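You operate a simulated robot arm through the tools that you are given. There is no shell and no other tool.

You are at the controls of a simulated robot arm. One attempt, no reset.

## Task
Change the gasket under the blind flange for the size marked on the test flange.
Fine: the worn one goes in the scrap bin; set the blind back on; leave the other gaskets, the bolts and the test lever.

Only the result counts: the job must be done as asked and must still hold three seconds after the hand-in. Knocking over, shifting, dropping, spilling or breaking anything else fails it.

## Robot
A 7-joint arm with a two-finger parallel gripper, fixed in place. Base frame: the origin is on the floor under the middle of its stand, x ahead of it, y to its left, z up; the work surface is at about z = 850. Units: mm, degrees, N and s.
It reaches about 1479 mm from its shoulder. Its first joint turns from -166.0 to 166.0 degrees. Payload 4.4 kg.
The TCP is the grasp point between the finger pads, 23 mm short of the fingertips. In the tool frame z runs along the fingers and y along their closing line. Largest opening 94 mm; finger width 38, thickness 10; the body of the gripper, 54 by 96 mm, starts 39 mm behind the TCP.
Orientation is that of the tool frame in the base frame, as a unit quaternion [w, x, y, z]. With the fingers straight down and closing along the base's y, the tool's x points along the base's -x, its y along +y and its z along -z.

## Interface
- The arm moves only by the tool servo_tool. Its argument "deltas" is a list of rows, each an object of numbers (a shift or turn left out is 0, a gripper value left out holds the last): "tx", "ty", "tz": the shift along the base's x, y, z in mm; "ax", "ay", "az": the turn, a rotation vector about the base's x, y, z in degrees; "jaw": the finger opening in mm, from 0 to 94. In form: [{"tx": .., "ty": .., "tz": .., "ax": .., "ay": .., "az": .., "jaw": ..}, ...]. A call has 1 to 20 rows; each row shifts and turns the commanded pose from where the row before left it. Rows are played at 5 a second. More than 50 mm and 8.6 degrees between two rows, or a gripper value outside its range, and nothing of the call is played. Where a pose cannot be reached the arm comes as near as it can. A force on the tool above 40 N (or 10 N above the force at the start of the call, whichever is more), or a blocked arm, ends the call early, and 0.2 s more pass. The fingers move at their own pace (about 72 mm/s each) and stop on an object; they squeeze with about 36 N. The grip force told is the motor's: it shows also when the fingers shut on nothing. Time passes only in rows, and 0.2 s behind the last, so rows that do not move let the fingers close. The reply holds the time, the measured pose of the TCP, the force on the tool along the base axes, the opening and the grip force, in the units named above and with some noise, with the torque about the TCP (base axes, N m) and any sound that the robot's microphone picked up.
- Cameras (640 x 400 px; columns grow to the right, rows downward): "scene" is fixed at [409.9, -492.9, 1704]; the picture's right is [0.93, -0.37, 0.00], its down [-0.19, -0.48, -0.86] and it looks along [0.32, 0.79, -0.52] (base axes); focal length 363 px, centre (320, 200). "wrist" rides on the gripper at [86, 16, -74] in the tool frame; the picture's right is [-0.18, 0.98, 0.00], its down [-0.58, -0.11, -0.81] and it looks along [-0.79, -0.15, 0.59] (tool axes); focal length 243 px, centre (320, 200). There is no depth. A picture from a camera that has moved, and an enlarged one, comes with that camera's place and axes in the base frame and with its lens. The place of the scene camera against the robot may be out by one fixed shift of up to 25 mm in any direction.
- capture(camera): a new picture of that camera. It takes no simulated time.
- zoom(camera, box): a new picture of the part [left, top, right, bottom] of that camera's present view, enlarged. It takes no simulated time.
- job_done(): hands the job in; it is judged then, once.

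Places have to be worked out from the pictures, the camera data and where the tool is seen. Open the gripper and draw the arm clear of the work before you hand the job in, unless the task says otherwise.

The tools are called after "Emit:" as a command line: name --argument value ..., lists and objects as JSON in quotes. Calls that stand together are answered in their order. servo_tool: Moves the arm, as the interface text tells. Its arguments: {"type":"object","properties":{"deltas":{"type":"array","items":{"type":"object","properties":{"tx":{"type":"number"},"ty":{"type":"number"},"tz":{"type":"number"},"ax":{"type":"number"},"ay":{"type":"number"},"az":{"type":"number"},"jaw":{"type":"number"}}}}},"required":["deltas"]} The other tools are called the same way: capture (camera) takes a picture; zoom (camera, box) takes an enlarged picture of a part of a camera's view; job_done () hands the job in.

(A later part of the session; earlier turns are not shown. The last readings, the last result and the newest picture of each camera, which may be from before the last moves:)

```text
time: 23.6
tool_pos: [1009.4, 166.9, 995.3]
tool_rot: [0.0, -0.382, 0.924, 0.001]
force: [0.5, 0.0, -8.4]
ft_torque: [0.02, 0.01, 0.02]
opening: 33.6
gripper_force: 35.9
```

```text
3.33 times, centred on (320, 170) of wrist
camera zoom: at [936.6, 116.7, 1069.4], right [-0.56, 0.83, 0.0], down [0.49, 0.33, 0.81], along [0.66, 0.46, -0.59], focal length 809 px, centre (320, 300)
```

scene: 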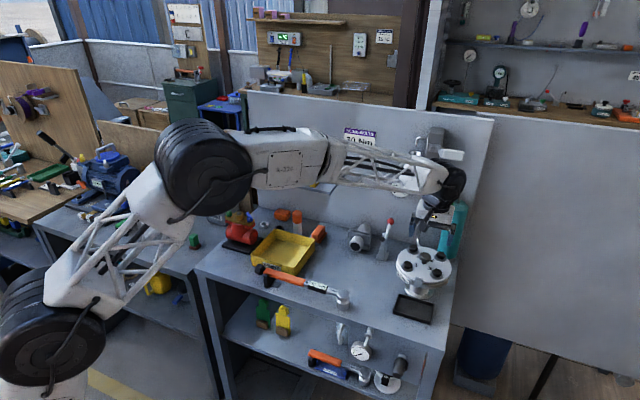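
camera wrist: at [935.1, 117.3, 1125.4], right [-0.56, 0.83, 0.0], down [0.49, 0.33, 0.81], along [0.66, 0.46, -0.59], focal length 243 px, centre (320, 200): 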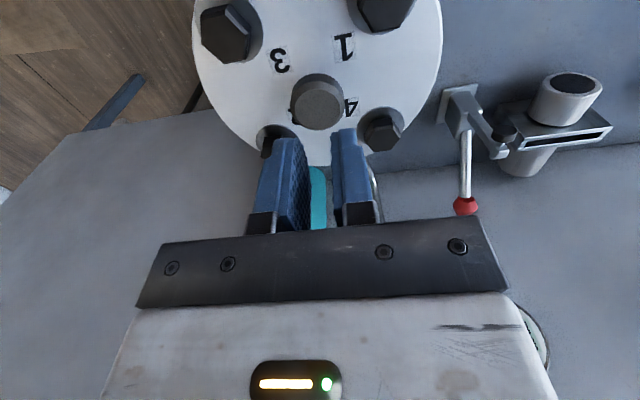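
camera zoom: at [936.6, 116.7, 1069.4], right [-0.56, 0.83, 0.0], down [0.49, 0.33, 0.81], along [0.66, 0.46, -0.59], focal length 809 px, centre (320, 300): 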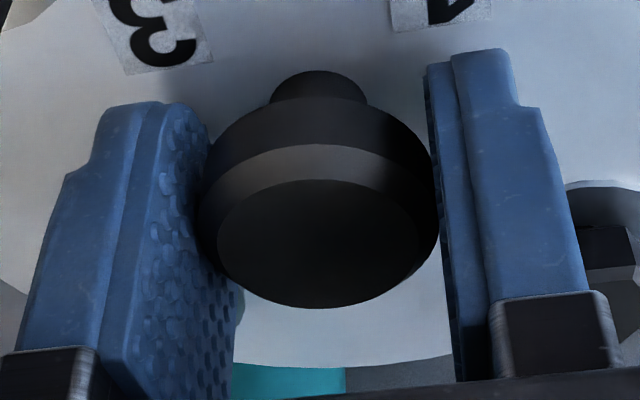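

The knob has not slipped in the fingers (same place in the wrist view) and the blind hangs level with 8.4 N. I continue slowly by 10 mm at 2 mm per row and check again.

Emit:
servo_tool --deltas '[{"tz": 1}, {"tz": 2}, {"tz": 2}, {"tz": 2}, {"tz": 2}, {"tz": 1}, {}, {}]'

Emit:
zoom --camera "scene" --box '[395, 235, 455, 295]'

Emit:
zoom --camera "wrist" --box '[260, 110, 380, 230]'

```text
time: 25.4
tool_pos: [1008.3, 166.4, 1004.6]
tool_rot: [0.0, -0.383, 0.924, 0.002]
force: [0.1, -0.4, -8.3]
ft_torque: [0.02, -0.01, -0.01]
opening: 33.7
gripper_force: 35.7
```

```text
6.67 times, centred on (425, 265) of scene
camera zoom: at [409.9, -492.9, 1704.0], right [0.93, -0.37, 0.0], down [-0.19, -0.48, -0.86], along [0.32, 0.79, -0.52], focal length 2420 px, centre (-380, -233)
```

zoom: 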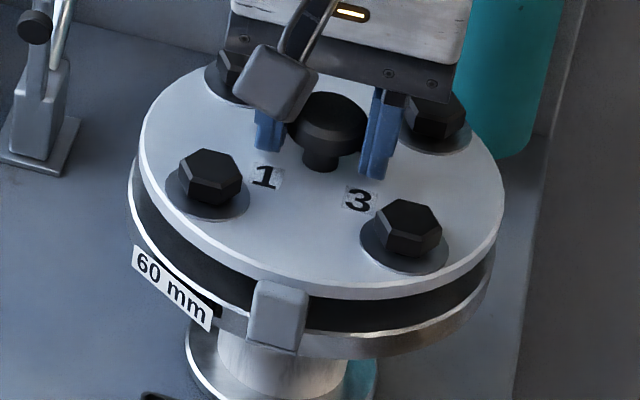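

```text
3.33 times, centred on (320, 170) of wrist
camera zoom: at [936.0, 116.7, 1079.1], right [-0.56, 0.83, 0.0], down [0.49, 0.33, 0.81], along [0.66, 0.46, -0.59], focal length 809 px, centre (320, 300)
```

zoom: 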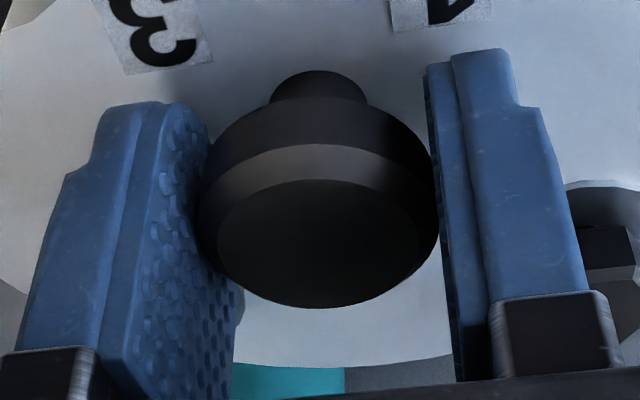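

No slip at all when lifting smoothly. I raise it to about z 1060 with gentle ramped steps, so its underside clears the worn gasket's tab.

Emit:
servo_tool --deltas '[{"tz": 2}, {"tz": 4}, {"tz": 6}, {"tz": 6}, {"tz": 6}, {"tz": 6}, {"tz": 6}, {"tz": 6}, {"tz": 6}, {"tz": 4}, {"tz": 2}, {}, {}]'

Emit:
zoom --camera "scene" --box '[380, 200, 470, 300]'

Emit:
capture --camera "wrist"

```text
time: 28.2
tool_pos: [1010.1, 166.4, 1059.5]
tool_rot: [0.0, -0.383, 0.924, 0.0]
force: [-0.4, -0.5, -7.6]
ft_torque: [0.03, 0.0, 0.0]
opening: 33.7
gripper_force: 35.9
```

```text
4.00 times, centred on (425, 250) of scene
camera zoom: at [409.9, -492.9, 1704.0], right [0.93, -0.37, 0.0], down [-0.19, -0.48, -0.86], along [0.32, 0.79, -0.52], focal length 1452 px, centre (-100, 0)
```

zoom: 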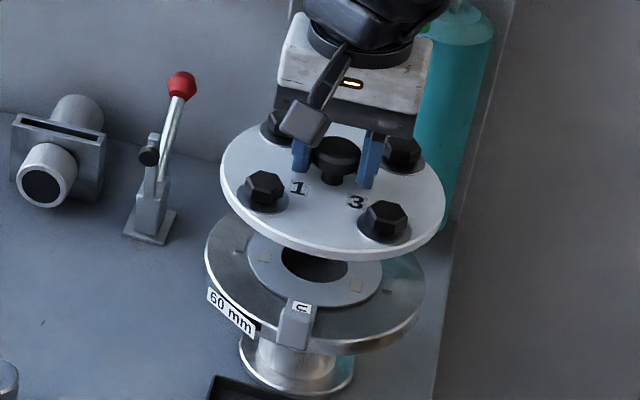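

```text
taken
camera wrist: at [936.9, 117.1, 1133.4], right [-0.56, 0.83, 0.0], down [0.49, 0.33, 0.81], along [0.66, 0.46, -0.59], focal length 243 px, centre (320, 200)
```

wrist: 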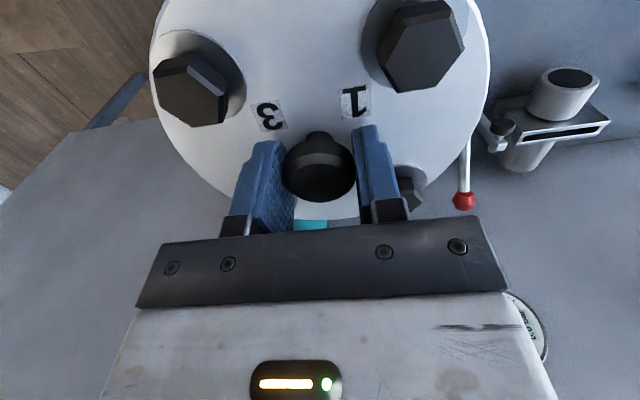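

The worn grey gasket with its tab is now exposed on the flange. I carry the blind smoothly to the clear bench area between the torque wrench and the test lever, around (845, 308).

Emit:
servo_tool --deltas '[{"tx": -3.04, "ty": 2.61}, {"tx": -6.07, "ty": 5.22}, {"tx": -9.1, "ty": 7.83}, {"tx": -9.1, "ty": 7.83}, {"tx": -9.1, "ty": 7.83}, {"tx": -9.1, "ty": 7.83}, {"tx": -9.1, "ty": 7.83}, {"tx": -9.1, "ty": 7.83}, {"tx": -9.1, "ty": 7.83}, {"tx": -9.1, "ty": 7.83}, {"tx": -9.1, "ty": 7.83}, {"tx": -9.1, "ty": 7.83}, {"tx": -9.1, "ty": 7.83}, {"tx": -9.1, "ty": 7.83}, {"tx": -9.1, "ty": 7.83}, {"tx": -9.1, "ty": 7.83}, {"tx": -9.1, "ty": 7.83}, {"tx": -9.1, "ty": 7.83}, {"tx": -6.07, "ty": 5.22}, {"tx": -3.04, "ty": 2.61}]'

Emit:
capture --camera "scene"

Emit:
capture --camera "wrist"

Emit:
zoom --camera "scene" --box '[300, 190, 460, 320]'

```text
time: 32.4
tool_pos: [844.4, 306.8, 1058.5]
tool_rot: [-0.001, -0.383, 0.924, 0.001]
force: [0.5, 0.4, -7.9]
ft_torque: [0.01, 0.01, -0.02]
opening: 33.7
gripper_force: 35.9
```

```text
taken
```

scene: 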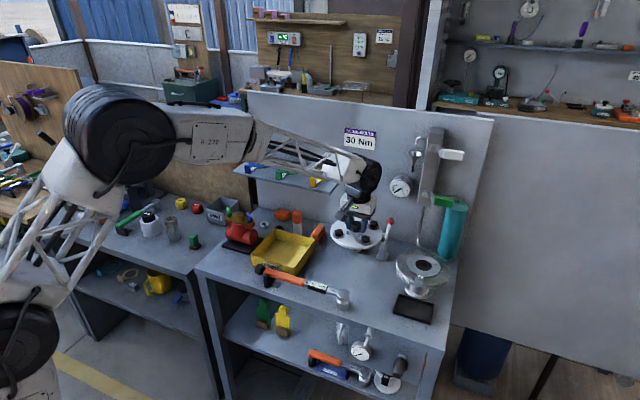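

```text
taken
camera wrist: at [772.5, 257.6, 1133.0], right [-0.56, 0.83, 0.0], down [0.49, 0.33, 0.81], along [0.66, 0.46, -0.59], focal length 243 px, centre (320, 200)
```

wrist: 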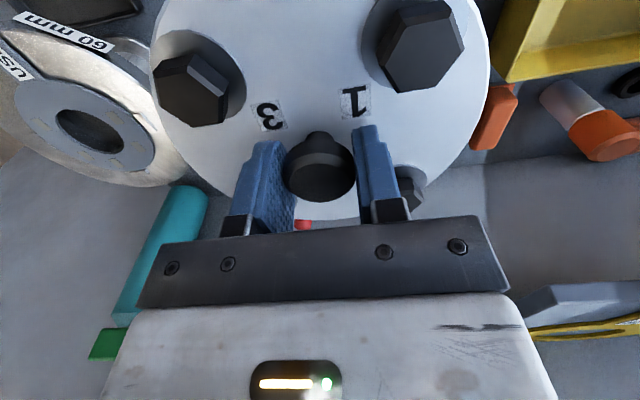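

```text
3.08 times, centred on (380, 255) of scene
camera zoom: at [409.9, -492.9, 1704.0], right [0.93, -0.37, 0.0], down [-0.19, -0.48, -0.86], along [0.32, 0.79, -0.52], focal length 1117 px, centre (135, 31)
```

zoom: 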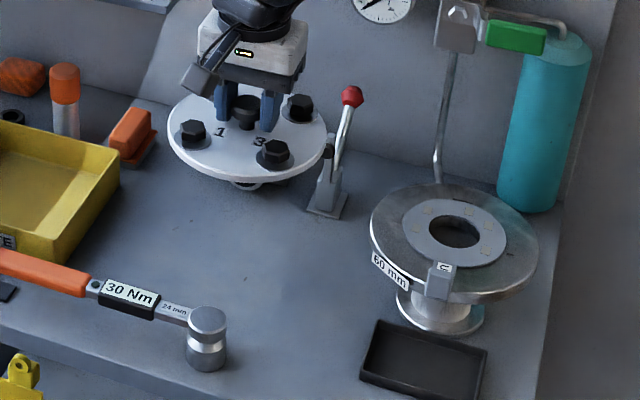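

Blind hovers over the clear spot; there seems to be a spigot on its underside. I descend in ramped steps to about z 920, then approach contact slowly.

Emit:
servo_tool --deltas '[{"tz": -3}, {"tz": -6}, {"tz": -10}, {"tz": -10}, {"tz": -10}, {"tz": -10}, {"tz": -10}, {"tz": -10}, {"tz": -10}, {"tz": -10}, {"tz": -10}, {"tz": -10}, {"tz": -10}, {"tz": -8}, {"tz": -5}, {"tz": -3}, {}]'

Emit:
zoom --camera "scene" --box '[300, 190, 460, 320]'

```text
time: 36.0
tool_pos: [845.2, 305.4, 924.7]
tool_rot: [-0.001, -0.383, 0.924, 0.0]
force: [0.5, -0.2, -8.1]
ft_torque: [0.01, -0.02, -0.05]
opening: 33.5
gripper_force: 36.0
```

```text
3.08 times, centred on (380, 255) of scene
camera zoom: at [409.9, -492.9, 1704.0], right [0.93, -0.37, 0.0], down [-0.19, -0.48, -0.86], along [0.32, 0.79, -0.52], focal length 1117 px, centre (135, 31)
```

zoom: 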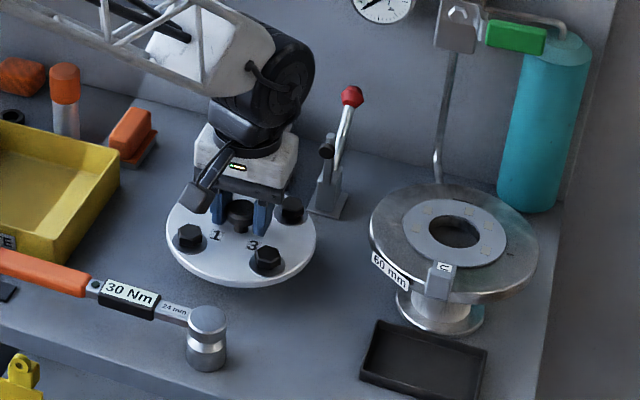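

All clear around the blind. I descend further in small steps and watch for the contact force.

Emit:
servo_tool --deltas '[{"tz": -4}, {"tz": -4}, {"tz": -3}, {"tz": -2}, {}]'

```text
time: 37.2
tool_pos: [843.9, 306.6, 910.9]
tool_rot: [0.0, -0.382, 0.924, 0.001]
force: [0.0, -0.8, -8.0]
ft_torque: [-0.01, 0.01, 0.0]
opening: 33.6
gripper_force: 35.8
```

No contact yet at z 911; I continue with 2 mm steps.

Emit:
servo_tool --deltas '[{"tz": -2}, {"tz": -2}, {"tz": -2}, {"tz": -1}, {}]'

Emit:
zoom --camera "scene" --box '[330, 230, 410, 300]'

```text
time: 38.4
tool_pos: [842.8, 306.3, 903.5]
tool_rot: [-0.002, -0.383, 0.924, 0.001]
force: [0.6, -0.3, -6.7]
ft_torque: [0.01, -0.01, -0.01]
opening: 33.5
gripper_force: 36.2
```

```text
5.71 times, centred on (370, 265) of scene
camera zoom: at [409.9, -492.9, 1704.0], right [0.93, -0.37, 0.0], down [-0.19, -0.48, -0.86], along [0.32, 0.79, -0.52], focal length 2074 px, centre (34, -171)
```

zoom: 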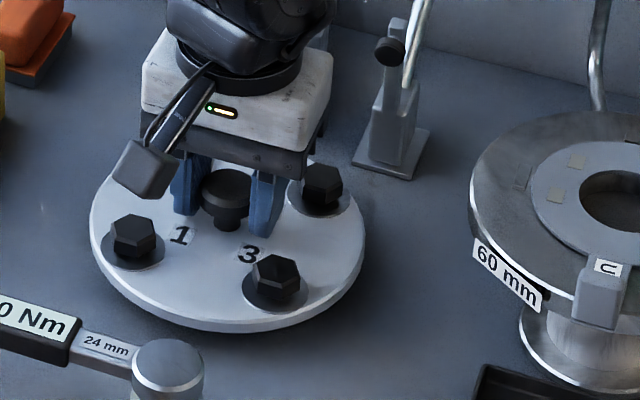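

Still hanging at z 903.5. I continue in 1 mm steps toward contact.

Emit:
servo_tool --deltas '[{"tz": -1}, {"tz": -1}, {"tz": -1}, {"tz": -1}, {}]'

```text
time: 39.6
tool_pos: [844.3, 307.1, 899.6]
tool_rot: [-0.001, -0.382, 0.924, 0.001]
force: [-0.3, -0.4, -8.5]
ft_torque: [0.0, -0.01, 0.01]
opening: 33.8
gripper_force: 35.8
```

Emit:
servo_tool --deltas '[{"tz": -1}, {"tz": -1}, {"tz": -1}, {"tz": -1}, {}]'

```text
time: 40.8
tool_pos: [845.3, 305.7, 895.6]
tool_rot: [-0.001, -0.382, 0.924, 0.001]
force: [0.6, 0.5, -8.2]
ft_torque: [0.0, 0.0, -0.02]
opening: 33.4
gripper_force: 35.8
```

No contact yet at z 895.6 with 8 N still hanging. I go on lowering 1 mm per row.

Emit:
servo_tool --deltas '[{"tz": -1}, {"tz": -1}, {"tz": -1}, {"tz": -1}, {}]'

Emit:
zoom --camera "scene" --box '[330, 230, 410, 300]'

```text
time: 42.0
tool_pos: [844.4, 306.9, 891.8]
tool_rot: [-0.001, -0.383, 0.924, 0.001]
force: [-0.2, -0.4, -6.9]
ft_torque: [0.0, -0.03, 0.02]
opening: 33.7
gripper_force: 35.9
```

```text
5.71 times, centred on (370, 265) of scene
camera zoom: at [409.9, -492.9, 1704.0], right [0.93, -0.37, 0.0], down [-0.19, -0.48, -0.86], along [0.32, 0.79, -0.52], focal length 2074 px, centre (34, -171)
```

zoom: 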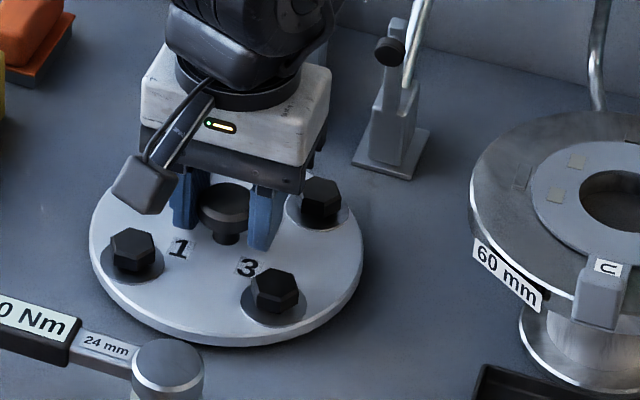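

The blind is very near the bench surface. I keep lowering in 1 mm steps until the load comes off.

Emit:
servo_tool --deltas '[{"tz": -1}, {"tz": -1}, {"tz": -1}, {}]'

```text
time: 43.0
tool_pos: [844.6, 306.8, 889.5]
tool_rot: [0.0, -0.382, 0.924, 0.0]
force: [0.3, -0.3, -7.4]
ft_torque: [-0.02, 0.0, -0.02]
opening: 33.6
gripper_force: 36.2
```

Still −7.4 N at z 889.5; continuing with 1 mm steps.

Emit:
servo_tool --deltas '[{"tz": -1}, {"tz": -1}, {}]'

```text
time: 43.8
tool_pos: [844.0, 306.5, 887.1]
tool_rot: [0.0, -0.383, 0.924, 0.001]
force: [0.2, 0.3, -8.3]
ft_torque: [0.05, 0.0, -0.01]
opening: 33.5
gripper_force: 36.2
```

Still hanging at z 887.1; next 2 mm.

Emit:
servo_tool --deltas '[{"tz": -1}, {"tz": -1}, {}]'

Emit:
zoom --camera "scene" --box '[330, 230, 410, 300]'

```text
time: 44.6
tool_pos: [847.4, 306.2, 886.3]
tool_rot: [0.001, -0.383, 0.924, 0.0]
force: [-9.9, 0.8, 24.1]
ft_torque: [0.04, 0.31, 0.02]
opening: 33.8
gripper_force: 35.5
```

```text
5.71 times, centred on (370, 265) of scene
camera zoom: at [409.9, -492.9, 1704.0], right [0.93, -0.37, 0.0], down [-0.19, -0.48, -0.86], along [0.32, 0.79, -0.52], focal length 2074 px, centre (34, -171)
```

zoom: 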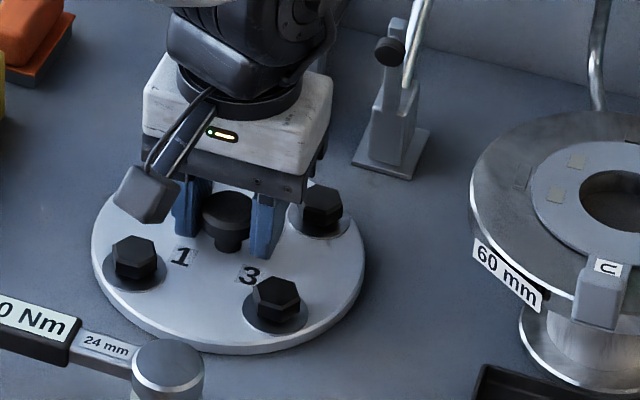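

Contact: +24 N, blind is on the bench at TCP z≈886.5. I relieve the pressing by ~0.8 mm, then open the jaws.

Emit:
servo_tool --deltas '[{"tz": 0.8}, {}, {"jaw": 40}, {"jaw": 56}, {}]'

Emit:
zoom --camera "wrist" --box '[260, 110, 380, 230]'

Emit:
zoom --camera "scene" --box '[330, 230, 410, 300]'

```text
time: 45.8
tool_pos: [844.8, 306.1, 884.9]
tool_rot: [-0.001, -0.383, 0.924, 0.001]
force: [0.2, 0.9, -0.3]
ft_torque: [-0.02, -0.03, 0.0]
opening: 56.1
gripper_force: 0.0
```

```text
3.33 times, centred on (320, 170) of wrist
camera zoom: at [772.4, 256.6, 959.2], right [-0.56, 0.83, 0.0], down [0.49, 0.33, 0.81], along [0.66, 0.46, -0.59], focal length 809 px, centre (320, 300)
```

zoom: 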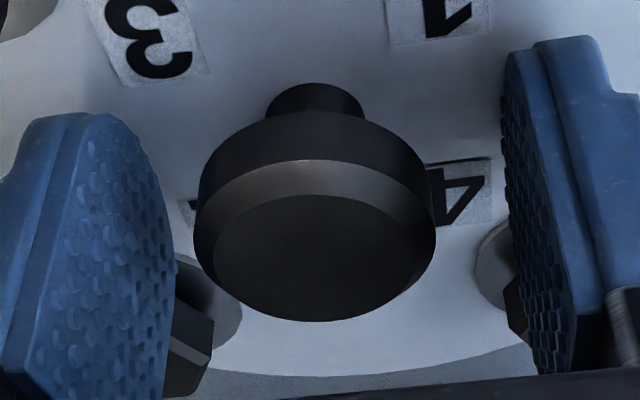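

```text
5.71 times, centred on (370, 265) of scene
camera zoom: at [409.9, -492.9, 1704.0], right [0.93, -0.37, 0.0], down [-0.19, -0.48, -0.86], along [0.32, 0.79, -0.52], focal length 2074 px, centre (34, -171)
```

zoom: 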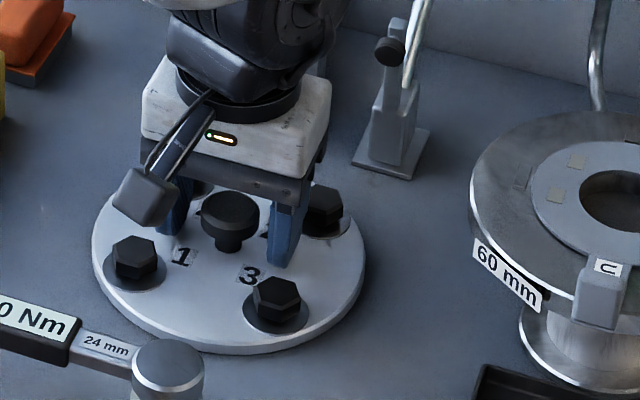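

The blind stands on the bench, released. I raise the tool, open the jaws and move to a viewpoint in front of the exposed worn gasket.

Emit:
servo_tool --deltas '[{"tz": 10}, {"tz": 30}, {"tz": 45}, {"tz": 45}, {"tz": 45, "jaw": 94}, {"tx": 4.7, "ty": -35.9}, {"tx": 4.7, "ty": -35.9}, {"tx": 4.7, "ty": -35.9}, {"tx": 4.7, "ty": -35.9}, {"tx": 4.7, "ty": -35.9}, {"tx": 4.7, "ty": -35.9}, {"tx": 4.7, "ty": -35.9}, {"tz": -16}, {}, {}]'

Emit:
capture --camera "wrist"

Emit:
zoom --camera "wrist" --box '[240, 90, 400, 220]'

Emit:
zoom --camera "scene" --box '[300, 190, 460, 320]'

```text
time: 49.0
tool_pos: [875.1, 53.6, 1045.0]
tool_rot: [-0.001, -0.383, 0.924, 0.0]
force: [-0.2, -0.4, -0.1]
ft_torque: [-0.02, 0.01, 0.0]
opening: 93.9
gripper_force: 0.1
```

```text
taken
camera wrist: at [802.4, 4.7, 1118.4], right [-0.56, 0.83, 0.0], down [0.49, 0.33, 0.81], along [0.66, 0.46, -0.59], focal length 243 px, centre (320, 200)
```

wrist: 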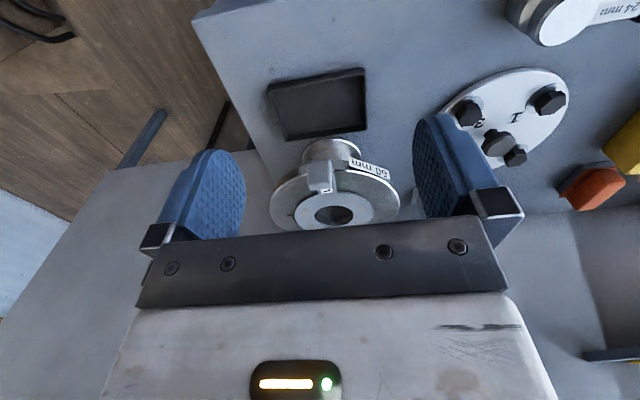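

```text
3.08 times, centred on (320, 155) of wrist
camera zoom: at [802.4, 4.7, 1118.4], right [-0.56, 0.83, 0.0], down [0.49, 0.33, 0.81], along [0.66, 0.46, -0.59], focal length 746 px, centre (320, 338)
```

zoom: 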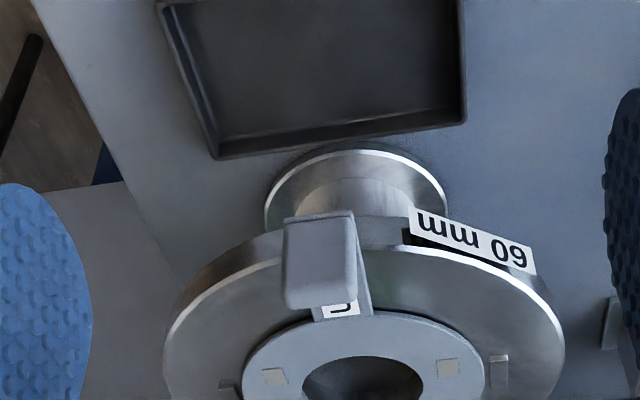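

```text
3.08 times, centred on (380, 255) of scene
camera zoom: at [409.9, -492.9, 1704.0], right [0.93, -0.37, 0.0], down [-0.19, -0.48, -0.86], along [0.32, 0.79, -0.52], focal length 1117 px, centre (135, 31)
```

zoom: 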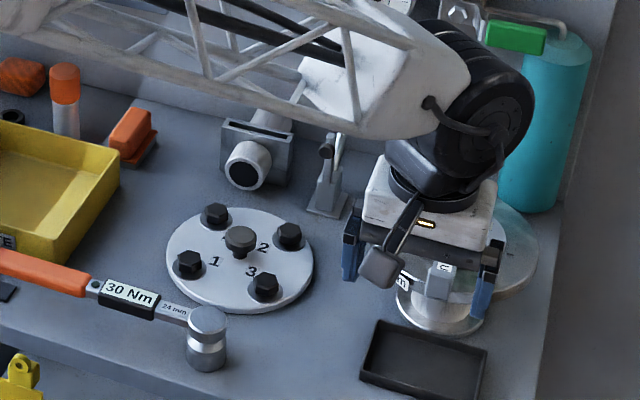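

I see the worn ring with its tab, plus small raised locators on the flange face. I raise and advance the camera for a steeper view of the whole flange face.

Emit:
servo_tool --deltas '[{"tx": 15, "ty": 15, "tz": 25}, {"tx": 15, "ty": 15, "tz": 25}, {"tx": 15, "ty": 15, "tz": 20}, {}, {}]'

Emit:
zoom --camera "wrist" --box '[250, 70, 390, 200]'

Emit:
capture --camera "wrist"

```text
time: 50.2
tool_pos: [920.5, 100.8, 1114.4]
tool_rot: [0.0, -0.383, 0.924, 0.001]
force: [-0.1, -0.5, 0.4]
ft_torque: [0.02, -0.04, -0.01]
opening: 94.3
gripper_force: 0.1
```

```text
3.08 times, centred on (320, 135) of wrist
camera zoom: at [847.5, 51.5, 1189.2], right [-0.56, 0.83, 0.0], down [0.49, 0.33, 0.81], along [0.66, 0.46, -0.59], focal length 746 px, centre (320, 400)
```

zoom: 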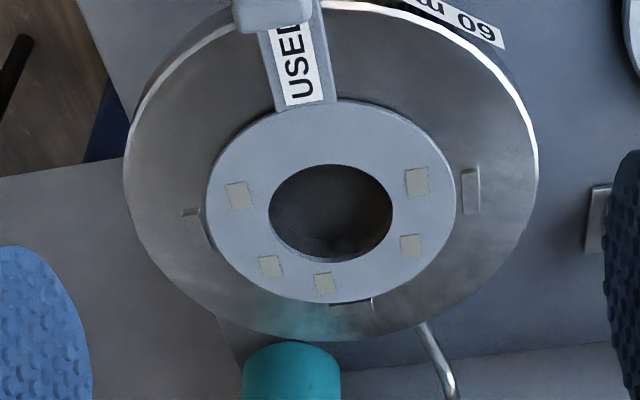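

```text
taken
camera wrist: at [847.5, 51.5, 1189.2], right [-0.56, 0.83, 0.0], down [0.49, 0.33, 0.81], along [0.66, 0.46, -0.59], focal length 243 px, centre (320, 200)
```

wrist: 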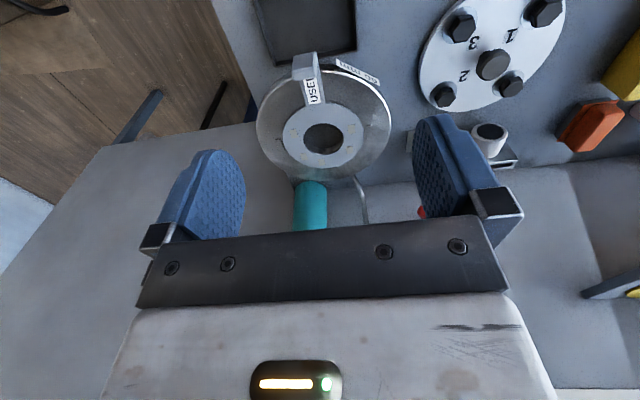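

The flange face has a gasket pocket with ribs; the worn ring ("USED", OD ≈98 mm) is centred near (n 829, s 594) with its 10×21×28 mm upright tab at about (939, 98), top z≈981. I move above the tab and descend to z≈1030 to verify alignment.

Emit:
servo_tool --deltas '[{"tx": 10, "ty": -1.2, "tz": -25, "jaw": 60}, {"tx": 9.5, "ty": -1.3, "tz": -30}, {"tz": -29}, {}, {}]'

Emit:
zoom --camera "wrist" --box '[260, 80, 380, 200]'

Emit:
zoom --camera "scene" --box '[380, 200, 470, 300]'

```text
time: 51.4
tool_pos: [940.9, 97.9, 1029.0]
tool_rot: [-0.001, -0.383, 0.924, 0.0]
force: [-0.4, 0.8, -0.4]
ft_torque: [0.01, -0.03, 0.0]
opening: 60.0
gripper_force: 0.1
```

```text
3.33 times, centred on (320, 140) of wrist
camera zoom: at [868.2, 48.1, 1103.6], right [-0.56, 0.83, 0.0], down [0.49, 0.33, 0.81], along [0.66, 0.46, -0.59], focal length 809 px, centre (320, 400)
```

zoom: 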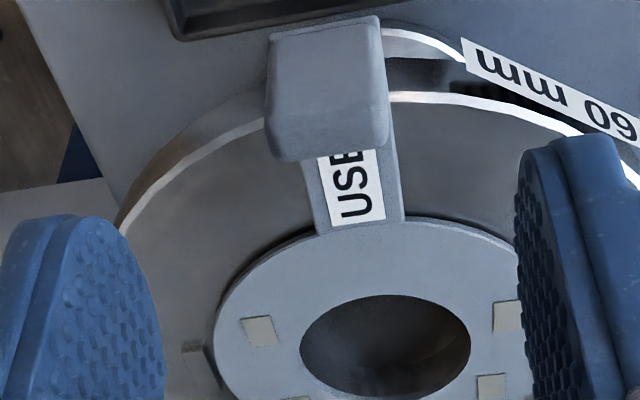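

```text
4.00 times, centred on (425, 250) of scene
camera zoom: at [409.9, -492.9, 1704.0], right [0.93, -0.37, 0.0], down [-0.19, -0.48, -0.86], along [0.32, 0.79, -0.52], focal length 1452 px, centre (-100, 0)
```

zoom: 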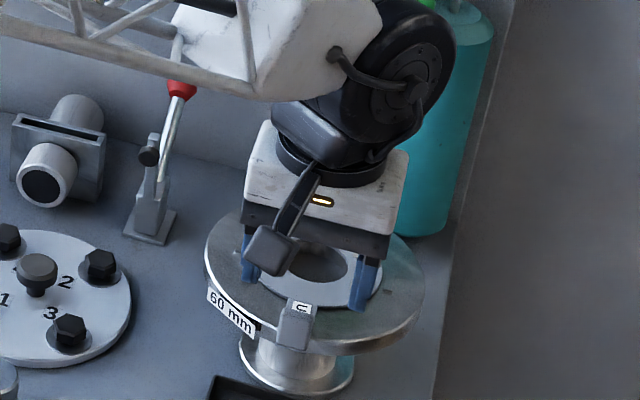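

Tab is nearly centred: I need about 1.2 mm sideways and 1 mm inward. I correct and descend to grip height (TCP z≈979), then verify before closing.

Emit:
servo_tool --deltas '[{"tx": -0.2, "ty": 1.5, "tz": -15}, {"tz": -15}, {"tz": -12}, {"tz": -7}, {}, {}]'

Emit:
zoom --camera "wrist" --box '[260, 110, 380, 230]'

Emit:
zoom --camera "scene" --box '[390, 230, 450, 290]'

```text
time: 52.8
tool_pos: [941.7, 99.3, 980.8]
tool_rot: [0.0, -0.383, 0.924, 0.001]
force: [0.4, -0.7, -0.4]
ft_torque: [0.03, -0.01, 0.0]
opening: 60.1
gripper_force: 0.0
```

```text
3.33 times, centred on (320, 170) of wrist
camera zoom: at [869.1, 50.2, 1055.0], right [-0.56, 0.83, 0.0], down [0.49, 0.33, 0.81], along [0.66, 0.46, -0.59], focal length 809 px, centre (320, 300)
```

zoom: 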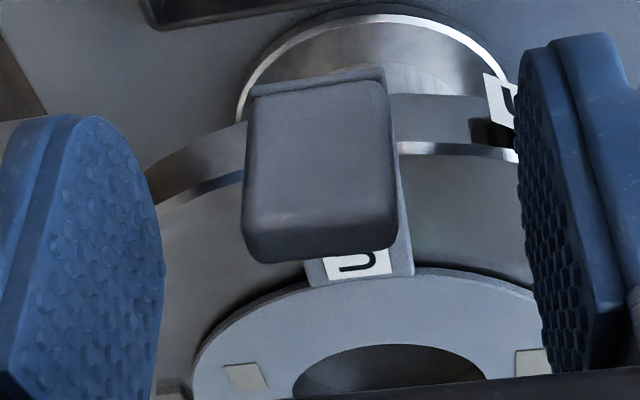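

```text
6.67 times, centred on (420, 260) of scene
camera zoom: at [409.9, -492.9, 1704.0], right [0.93, -0.37, 0.0], down [-0.19, -0.48, -0.86], along [0.32, 0.79, -0.52], focal length 2420 px, centre (-347, -200)
```

zoom: 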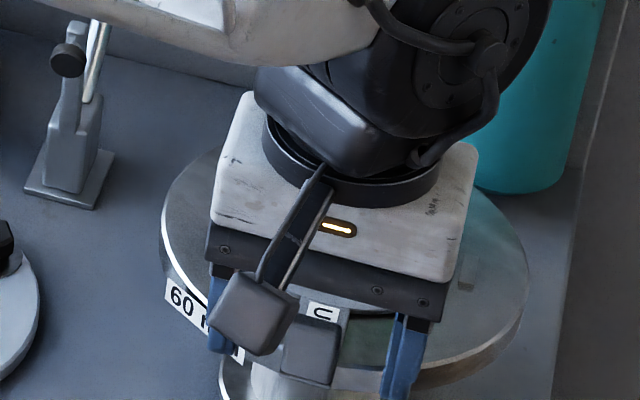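

The tab is centred between the pads (≤1 mm). I narrow the jaws, lower 2 mm, and close on it.

Emit:
servo_tool --deltas '[{"jaw": 40}, {"jaw": 32}, {"tz": -2}, {"jaw": 25}, {"jaw": 21}, {"jaw": 8}, {}, {}]'

Emit:
zoom --camera "wrist" --box '[260, 110, 380, 230]'

```text
time: 54.6
tool_pos: [940.8, 100.1, 980.1]
tool_rot: [-0.002, -0.382, 0.924, 0.001]
force: [-12.9, 8.2, 2.0]
ft_torque: [0.02, 0.13, -0.01]
opening: 21.3
gripper_force: 36.1
```

```text
3.33 times, centred on (320, 170) of wrist
camera zoom: at [869.0, 50.3, 1053.4], right [-0.57, 0.83, 0.0], down [0.49, 0.33, 0.81], along [0.66, 0.46, -0.59], focal length 809 px, centre (320, 300)
```

zoom: 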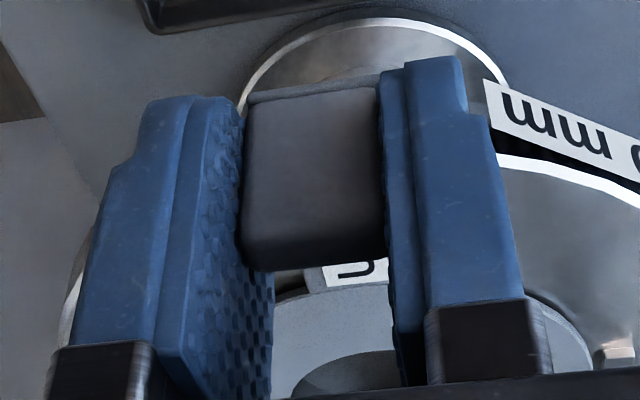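

Tab gripped (21.3 mm). There's a mild side load from the pocket ribs; I lift slowly by 6 mm and check that the ring comes out level.

Emit:
servo_tool --deltas '[{"tz": 1}, {"tz": 1}, {"tz": 2}, {"tz": 2}, {"tz": 2}, {}, {}]'

Emit:
zoom --camera "wrist" --box '[260, 110, 380, 230]'

Emit:
zoom --camera "scene" --box '[390, 230, 450, 290]'

```text
time: 56.2
tool_pos: [941.3, 99.5, 987.7]
tool_rot: [-0.001, -0.383, 0.924, 0.001]
force: [-0.1, -1.2, -0.5]
ft_torque: [-0.04, 0.01, 0.03]
opening: 21.1
gripper_force: 35.9
```

```text
3.33 times, centred on (320, 170) of wrist
camera zoom: at [868.5, 50.6, 1061.6], right [-0.56, 0.83, 0.0], down [0.49, 0.33, 0.81], along [0.66, 0.46, -0.59], focal length 809 px, centre (320, 300)
```

zoom: 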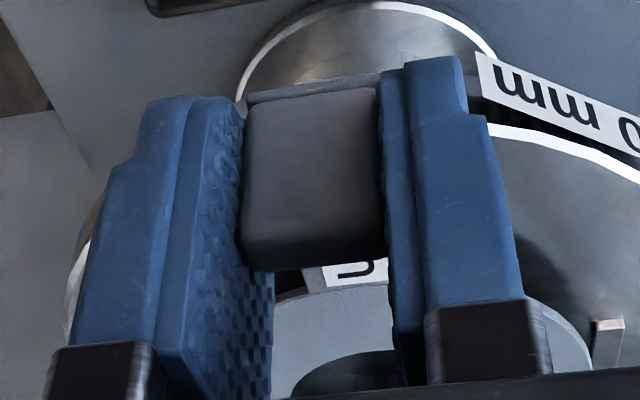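

```text
6.67 times, centred on (420, 260) of scene
camera zoom: at [409.9, -492.9, 1704.0], right [0.93, -0.37, 0.0], down [-0.19, -0.48, -0.86], along [0.32, 0.79, -0.52], focal length 2420 px, centre (-347, -200)
```

zoom: 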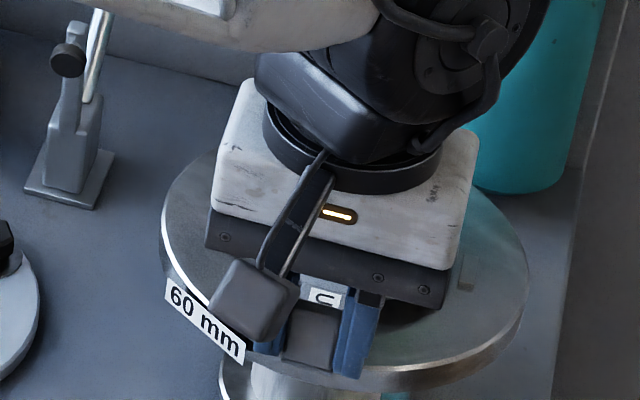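

The worn gasket is free and steady in the grip. I lift it to z≈1080, then carry it at constant depth toward the waste tray while turning −45° so it will lie diagonally in the tray.

Emit:
servo_tool --deltas '[{"tz": 4}, {"tz": 8}, {"tz": 12}, {"tz": 15}, {"tz": 15}, {"tz": 15}, {"tz": 12}, {"tz": 8}, {"tz": 3}, {}]'

Emit:
servo_tool --deltas '[{"tx": -8, "ty": 8.2, "az": -3}, {"tx": -16, "ty": 16.5, "az": -6}, {"tx": -18.6, "ty": 19.1, "az": -6}, {"tx": -18.6, "ty": 19.1, "az": -6}, {"tx": -18.6, "ty": 19.1, "az": -6}, {"tx": -18.6, "ty": 19.1, "az": -6}, {"tx": -18.6, "ty": 19.1, "az": -6}, {"tx": -18.6, "ty": 19.1, "az": -6}, {"tx": -18.6, "ty": 19.1}, {"tx": -18.6, "ty": 19.1}, {"tx": -18.6, "ty": 19.1}, {"tx": -18.6, "ty": 19.1}, {"tx": -18.6, "ty": 19.1}, {"tx": -18.6, "ty": 19.1}, {"tx": -18.6, "ty": 19.1}, {"tx": -18.6, "ty": 19.1}, {"tx": -18.6, "ty": 19.1}, {"tx": -18.6, "ty": 19.1}, {"tx": -18.6, "ty": 19.1}, {"tx": -12, "ty": 12.5}]'

Emit:
capture --camera "scene"

Emit:
capture --camera "wrist"

```text
time: 58.4
tool_pos: [942.1, 98.9, 1081.5]
tool_rot: [0.0, -0.383, 0.924, 0.001]
force: [0.0, -0.8, -0.8]
ft_torque: [-0.04, -0.01, 0.01]
opening: 20.9
gripper_force: 36.6
```

```text
time: 62.6
tool_pos: [588.3, 461.5, 1080.5]
tool_rot: [-0.001, 0.0, 1.0, 0.001]
force: [-0.4, 0.2, -0.5]
ft_torque: [-0.03, 0.02, 0.0]
opening: 21.2
gripper_force: 36.4
```

```text
taken
```

scene: 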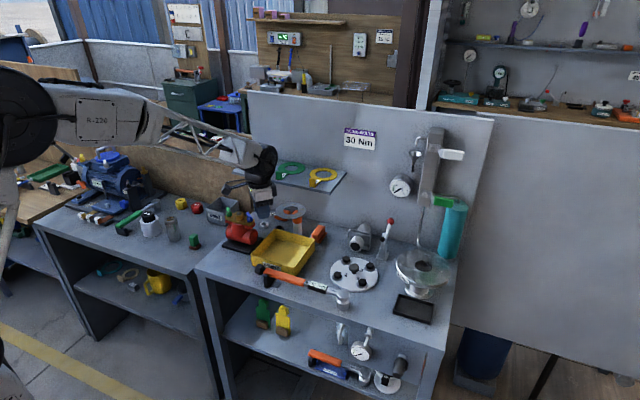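

```text
taken
camera wrist: at [501.5, 477.4, 1154.2], right [0.18, 0.98, 0.0], down [0.58, -0.11, 0.81], along [0.79, -0.15, -0.59], focal length 243 px, centre (320, 200)
```

wrist: 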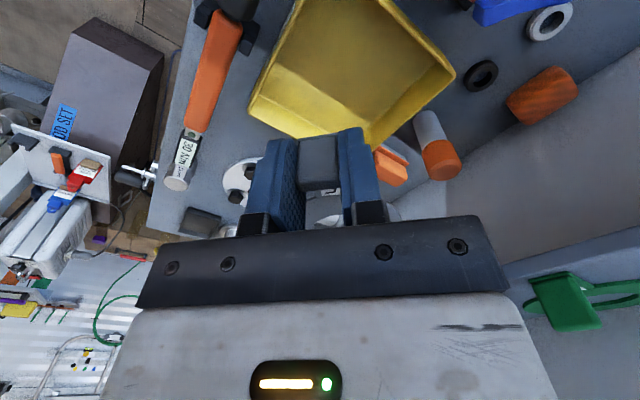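

Tray measured: centre ≈(653, 481), rim z≈892, side ≈162 mm. I shift 19.5 mm in y so the gasket's length lies along the tray diagonal, and descend part-way to check clearance.

Emit:
servo_tool --deltas '[{"tx": 0.5, "ty": 10}, {"tx": 0.5, "ty": 9.5}, {"tz": -10}, {"tz": -20}, {"tz": -25}, {"tz": -25}, {"tz": -20}, {"tz": -15}, {"tz": -5}, {}, {}]'

Emit:
zoom --camera "scene" --box '[210, 180, 350, 300]'

Emit:
capture --camera "wrist"

```text
time: 65.0
tool_pos: [589.9, 481.4, 958.8]
tool_rot: [0.0, 0.0, 1.0, 0.001]
force: [-0.1, 0.5, 0.8]
ft_torque: [0.0, 0.02, 0.03]
opening: 20.7
gripper_force: 36.0
```

```text
3.33 times, centred on (280, 240) of scene
camera zoom: at [409.9, -492.9, 1704.0], right [0.93, -0.37, 0.0], down [-0.19, -0.48, -0.86], along [0.32, 0.79, -0.52], focal length 1210 px, centre (453, 67)
```

zoom: 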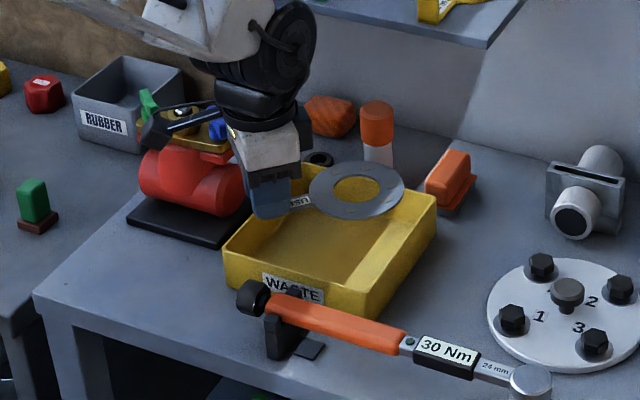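

```text
taken
camera wrist: at [503.6, 497.3, 1032.9], right [0.18, 0.98, 0.0], down [0.58, -0.11, 0.81], along [0.79, -0.15, -0.59], focal length 243 px, centre (320, 200)
```

wrist: 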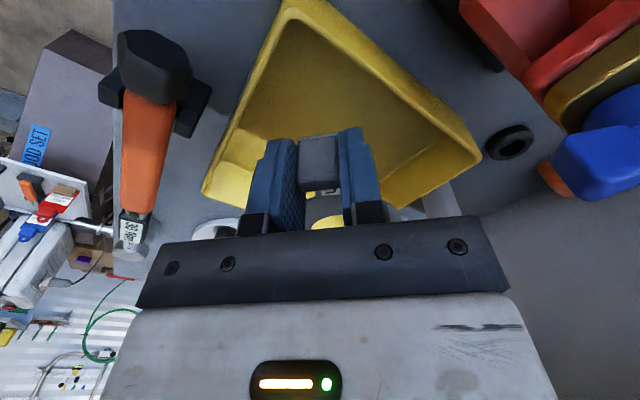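

I need a more precise tray position before releasing, so I zoom into the wrist view on the tray corners.

Emit:
zoom --camera "wrist" --box '[180, 0, 340, 220]'

Emit:
zoom --camera "wrist" --box '[360, 80, 520, 220]'

Emit:
zoom --camera "scene" --box '[245, 220, 325, 290]'

```text
1.82 times, centred on (260, 110) of wrist
camera zoom: at [503.6, 497.3, 1032.9], right [0.18, 0.98, 0.0], down [0.58, -0.11, 0.81], along [0.79, -0.15, -0.59], focal length 441 px, centre (429, 364)
```

zoom: 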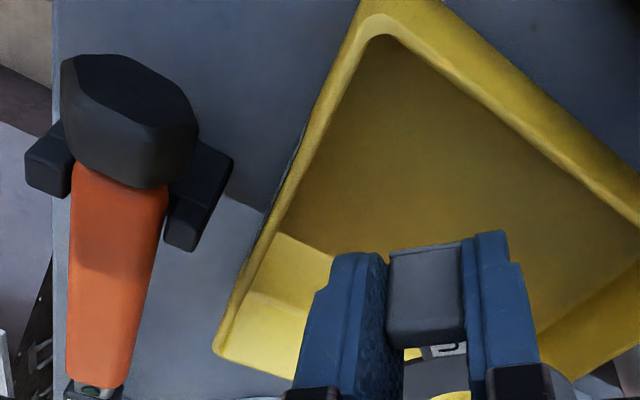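

```text
2.86 times, centred on (440, 150) of wrist
camera zoom: at [503.6, 497.3, 1032.9], right [0.18, 0.98, 0.0], down [0.58, -0.11, 0.81], along [0.79, -0.15, -0.59], focal length 693 px, centre (-23, 343)
```

zoom: 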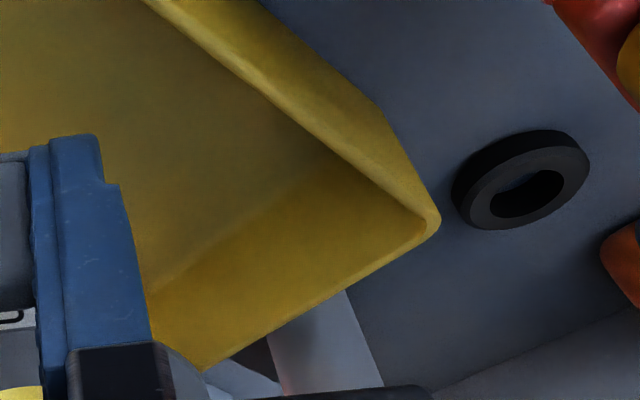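

```text
5.71 times, centred on (285, 255) of scene
camera zoom: at [409.9, -492.9, 1704.0], right [0.93, -0.37, 0.0], down [-0.19, -0.48, -0.86], along [0.32, 0.79, -0.52], focal length 2074 px, centre (520, -114)
```

zoom: 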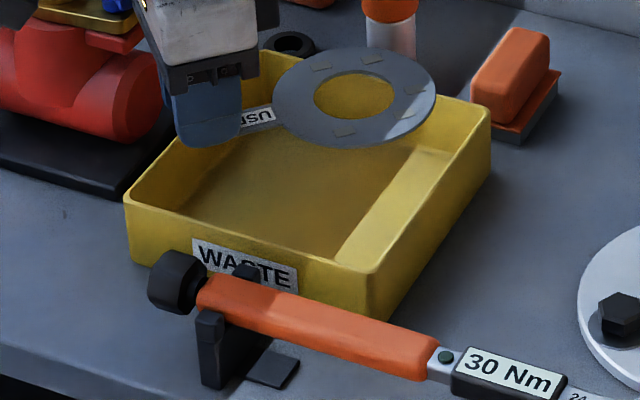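

Combining both cameras: tray centre ≈(653.5, 478.5), rim z≈897, side ≈168 mm. The gasket on the diagonal fits with ~10 mm margin; I shift y by −2.5 mm and lower so the fingertips sit just above rim level.

Emit:
servo_tool --deltas '[{"ty": -2.5, "tz": -8}, {"tz": -12}, {"tz": -10}, {"tz": -6}, {}, {}]'

Emit:
zoom --camera "scene" --box '[235, 200, 325, 290]'

Emit:
zoom --camera "wrist" --box '[180, 0, 500, 220]'

```text
time: 66.4
tool_pos: [590.5, 478.5, 924.1]
tool_rot: [0.0, 0.0, 1.0, -0.001]
force: [0.4, -0.7, -0.8]
ft_torque: [-0.01, 0.02, -0.01]
opening: 20.9
gripper_force: 35.4
```

```text
4.44 times, centred on (280, 245) of scene
camera zoom: at [409.9, -492.9, 1704.0], right [0.93, -0.37, 0.0], down [-0.19, -0.48, -0.86], along [0.32, 0.79, -0.52], focal length 1613 px, centre (498, 0)
```

zoom: 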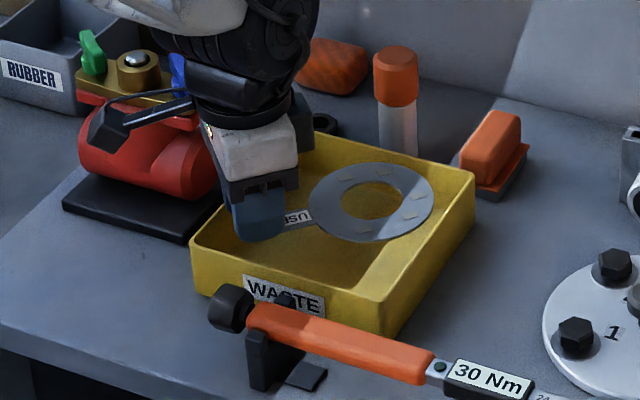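

```text
1.82 times, centred on (340, 110) of wrist
camera zoom: at [503.5, 495.0, 997.5], right [0.18, 0.98, 0.0], down [0.58, -0.11, 0.81], along [0.79, -0.15, -0.59], focal length 441 px, centre (284, 364)
```

zoom: 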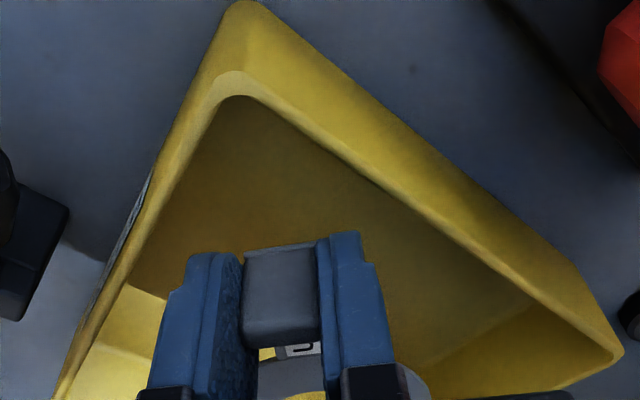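

The gasket is well inside the tray outline and the fingers have >15 mm to the walls, so I go 18 mm lower for a gentle drop and release.

Emit:
servo_tool --deltas '[{"ty": 2, "tz": -6}, {"tz": -8}, {"tz": -6}, {}, {"jaw": 30}, {}, {}]'

Emit:
zoom --camera "scene" --box '[235, 200, 325, 290]'

Emit:
zoom --camera "wrist" --box '[180, 0, 500, 220]'

```text
time: 68.0
tool_pos: [590.6, 480.6, 903.5]
tool_rot: [0.0, 0.0, 1.0, 0.001]
force: [-0.4, 0.6, -0.7]
ft_torque: [-0.01, 0.01, 0.01]
opening: 30.1
gripper_force: 0.2
```

```text
4.44 times, centred on (280, 245) of scene
camera zoom: at [409.9, -492.9, 1704.0], right [0.93, -0.37, 0.0], down [-0.19, -0.48, -0.86], along [0.32, 0.79, -0.52], focal length 1613 px, centre (498, 0)
```

zoom: 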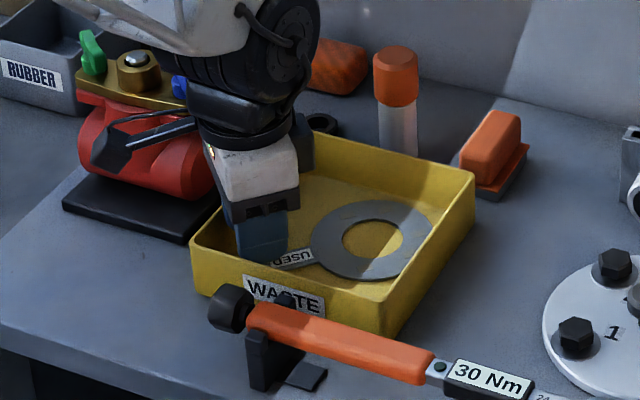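

```text
1.82 times, centred on (340, 110) of wrist
camera zoom: at [503.5, 496.0, 978.1], right [0.18, 0.98, 0.0], down [0.58, -0.11, 0.81], along [0.79, -0.15, -0.59], focal length 441 px, centre (284, 364)
```

zoom: 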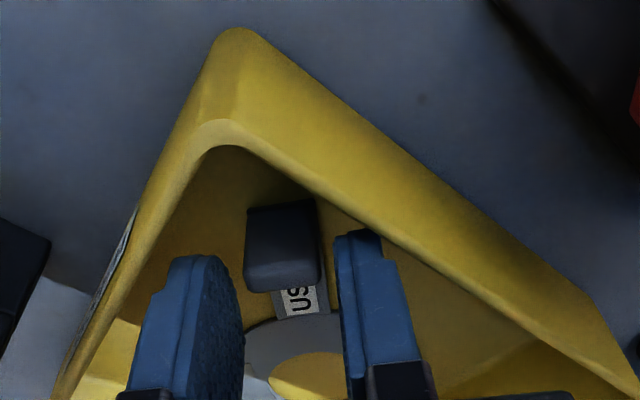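

The worn gasket lies flat in the WASTE tray. I raise straight up and go to a viewpoint in front of the shelf's yellow 60 mm gasket, turning the tool back to the 45° bench alignment.

Emit:
servo_tool --deltas '[{"tz": 8}, {"tz": 25}, {"tz": 45}, {"tz": 48}, {"tz": 48}, {"tz": 48}, {"tz": 48, "jaw": 94}, {"tx": 18, "ty": -5, "tz": 10, "az": 6.5}, {"tx": 18, "ty": -5, "az": 6.5}, {"tx": 18, "ty": -5, "az": 6.5}, {"tx": 18, "ty": -5, "az": 6.5}, {"tx": 18, "ty": -5, "az": 6.5}, {"tx": 18, "ty": -5, "az": 6.5}, {"tx": 18, "ty": -4, "az": 6}, {}, {}]'

Emit:
capture --camera "wrist"

Emit:
zoom --camera "wrist" --box '[240, 90, 400, 230]'

Emit:
capture --camera "scene"

```text
time: 71.4
tool_pos: [717.9, 445.1, 1182.7]
tool_rot: [0.0, -0.383, 0.924, 0.001]
force: [0.0, -0.6, 0.3]
ft_torque: [0.01, 0.02, 0.01]
opening: 93.9
gripper_force: 0.1
```

```text
taken
camera wrist: at [646.2, 396.1, 1258.4], right [-0.57, 0.82, 0.0], down [0.49, 0.33, 0.81], along [0.66, 0.46, -0.59], focal length 243 px, centre (320, 200)
```

wrist: 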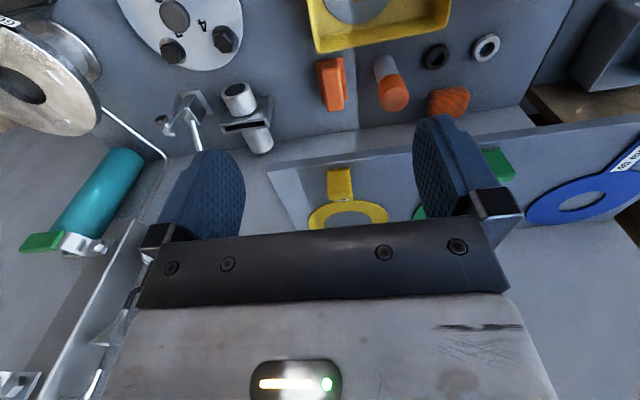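

```text
2.86 times, centred on (320, 160) of wrist
camera zoom: at [646.2, 396.1, 1258.4], right [-0.57, 0.82, 0.0], down [0.49, 0.33, 0.81], along [0.66, 0.46, -0.59], focal length 693 px, centre (320, 314)
```

zoom: 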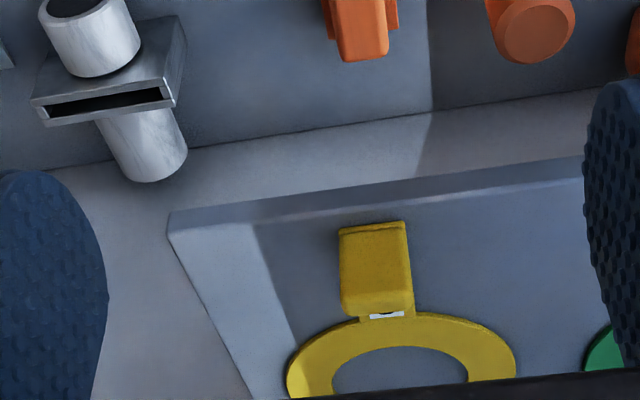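

```text
taken
```

scene: 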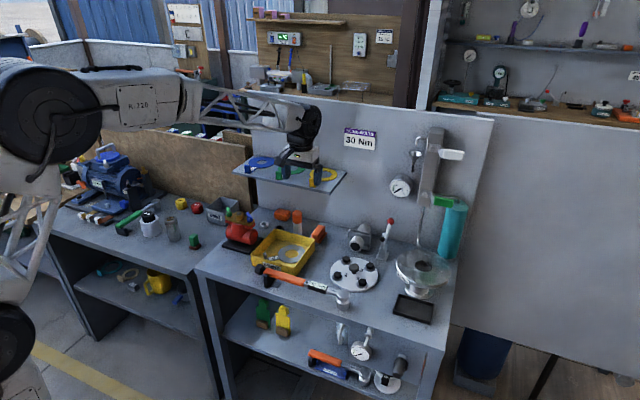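

The yellow gasket's tab and shelf are clearly seen. I raise and advance for a second viewpoint to triangulate the tab and ring and read the label.

Emit:
servo_tool --deltas '[{"tx": 12.3, "ty": 6.6, "tz": 20}, {"tx": 12.3, "ty": 6.6, "tz": 20}, {"tx": 12.2, "ty": 6.6, "tz": 20}, {}, {}]'

Emit:
zoom --camera "wrist" --box '[240, 70, 400, 230]'

```text
time: 72.6
tool_pos: [755.2, 465.5, 1242.7]
tool_rot: [0.0, -0.383, 0.924, 0.0]
force: [0.5, 0.4, 0.1]
ft_torque: [-0.01, 0.02, -0.04]
opening: 94.0
gripper_force: 0.1
```

```text
2.50 times, centred on (320, 150) of wrist
camera zoom: at [682.2, 416.4, 1318.1], right [-0.56, 0.83, 0.0], down [0.49, 0.33, 0.81], along [0.66, 0.46, -0.59], focal length 606 px, centre (320, 325)
```

zoom: 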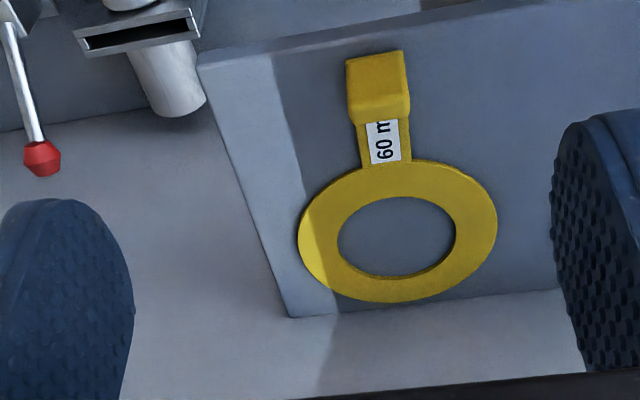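

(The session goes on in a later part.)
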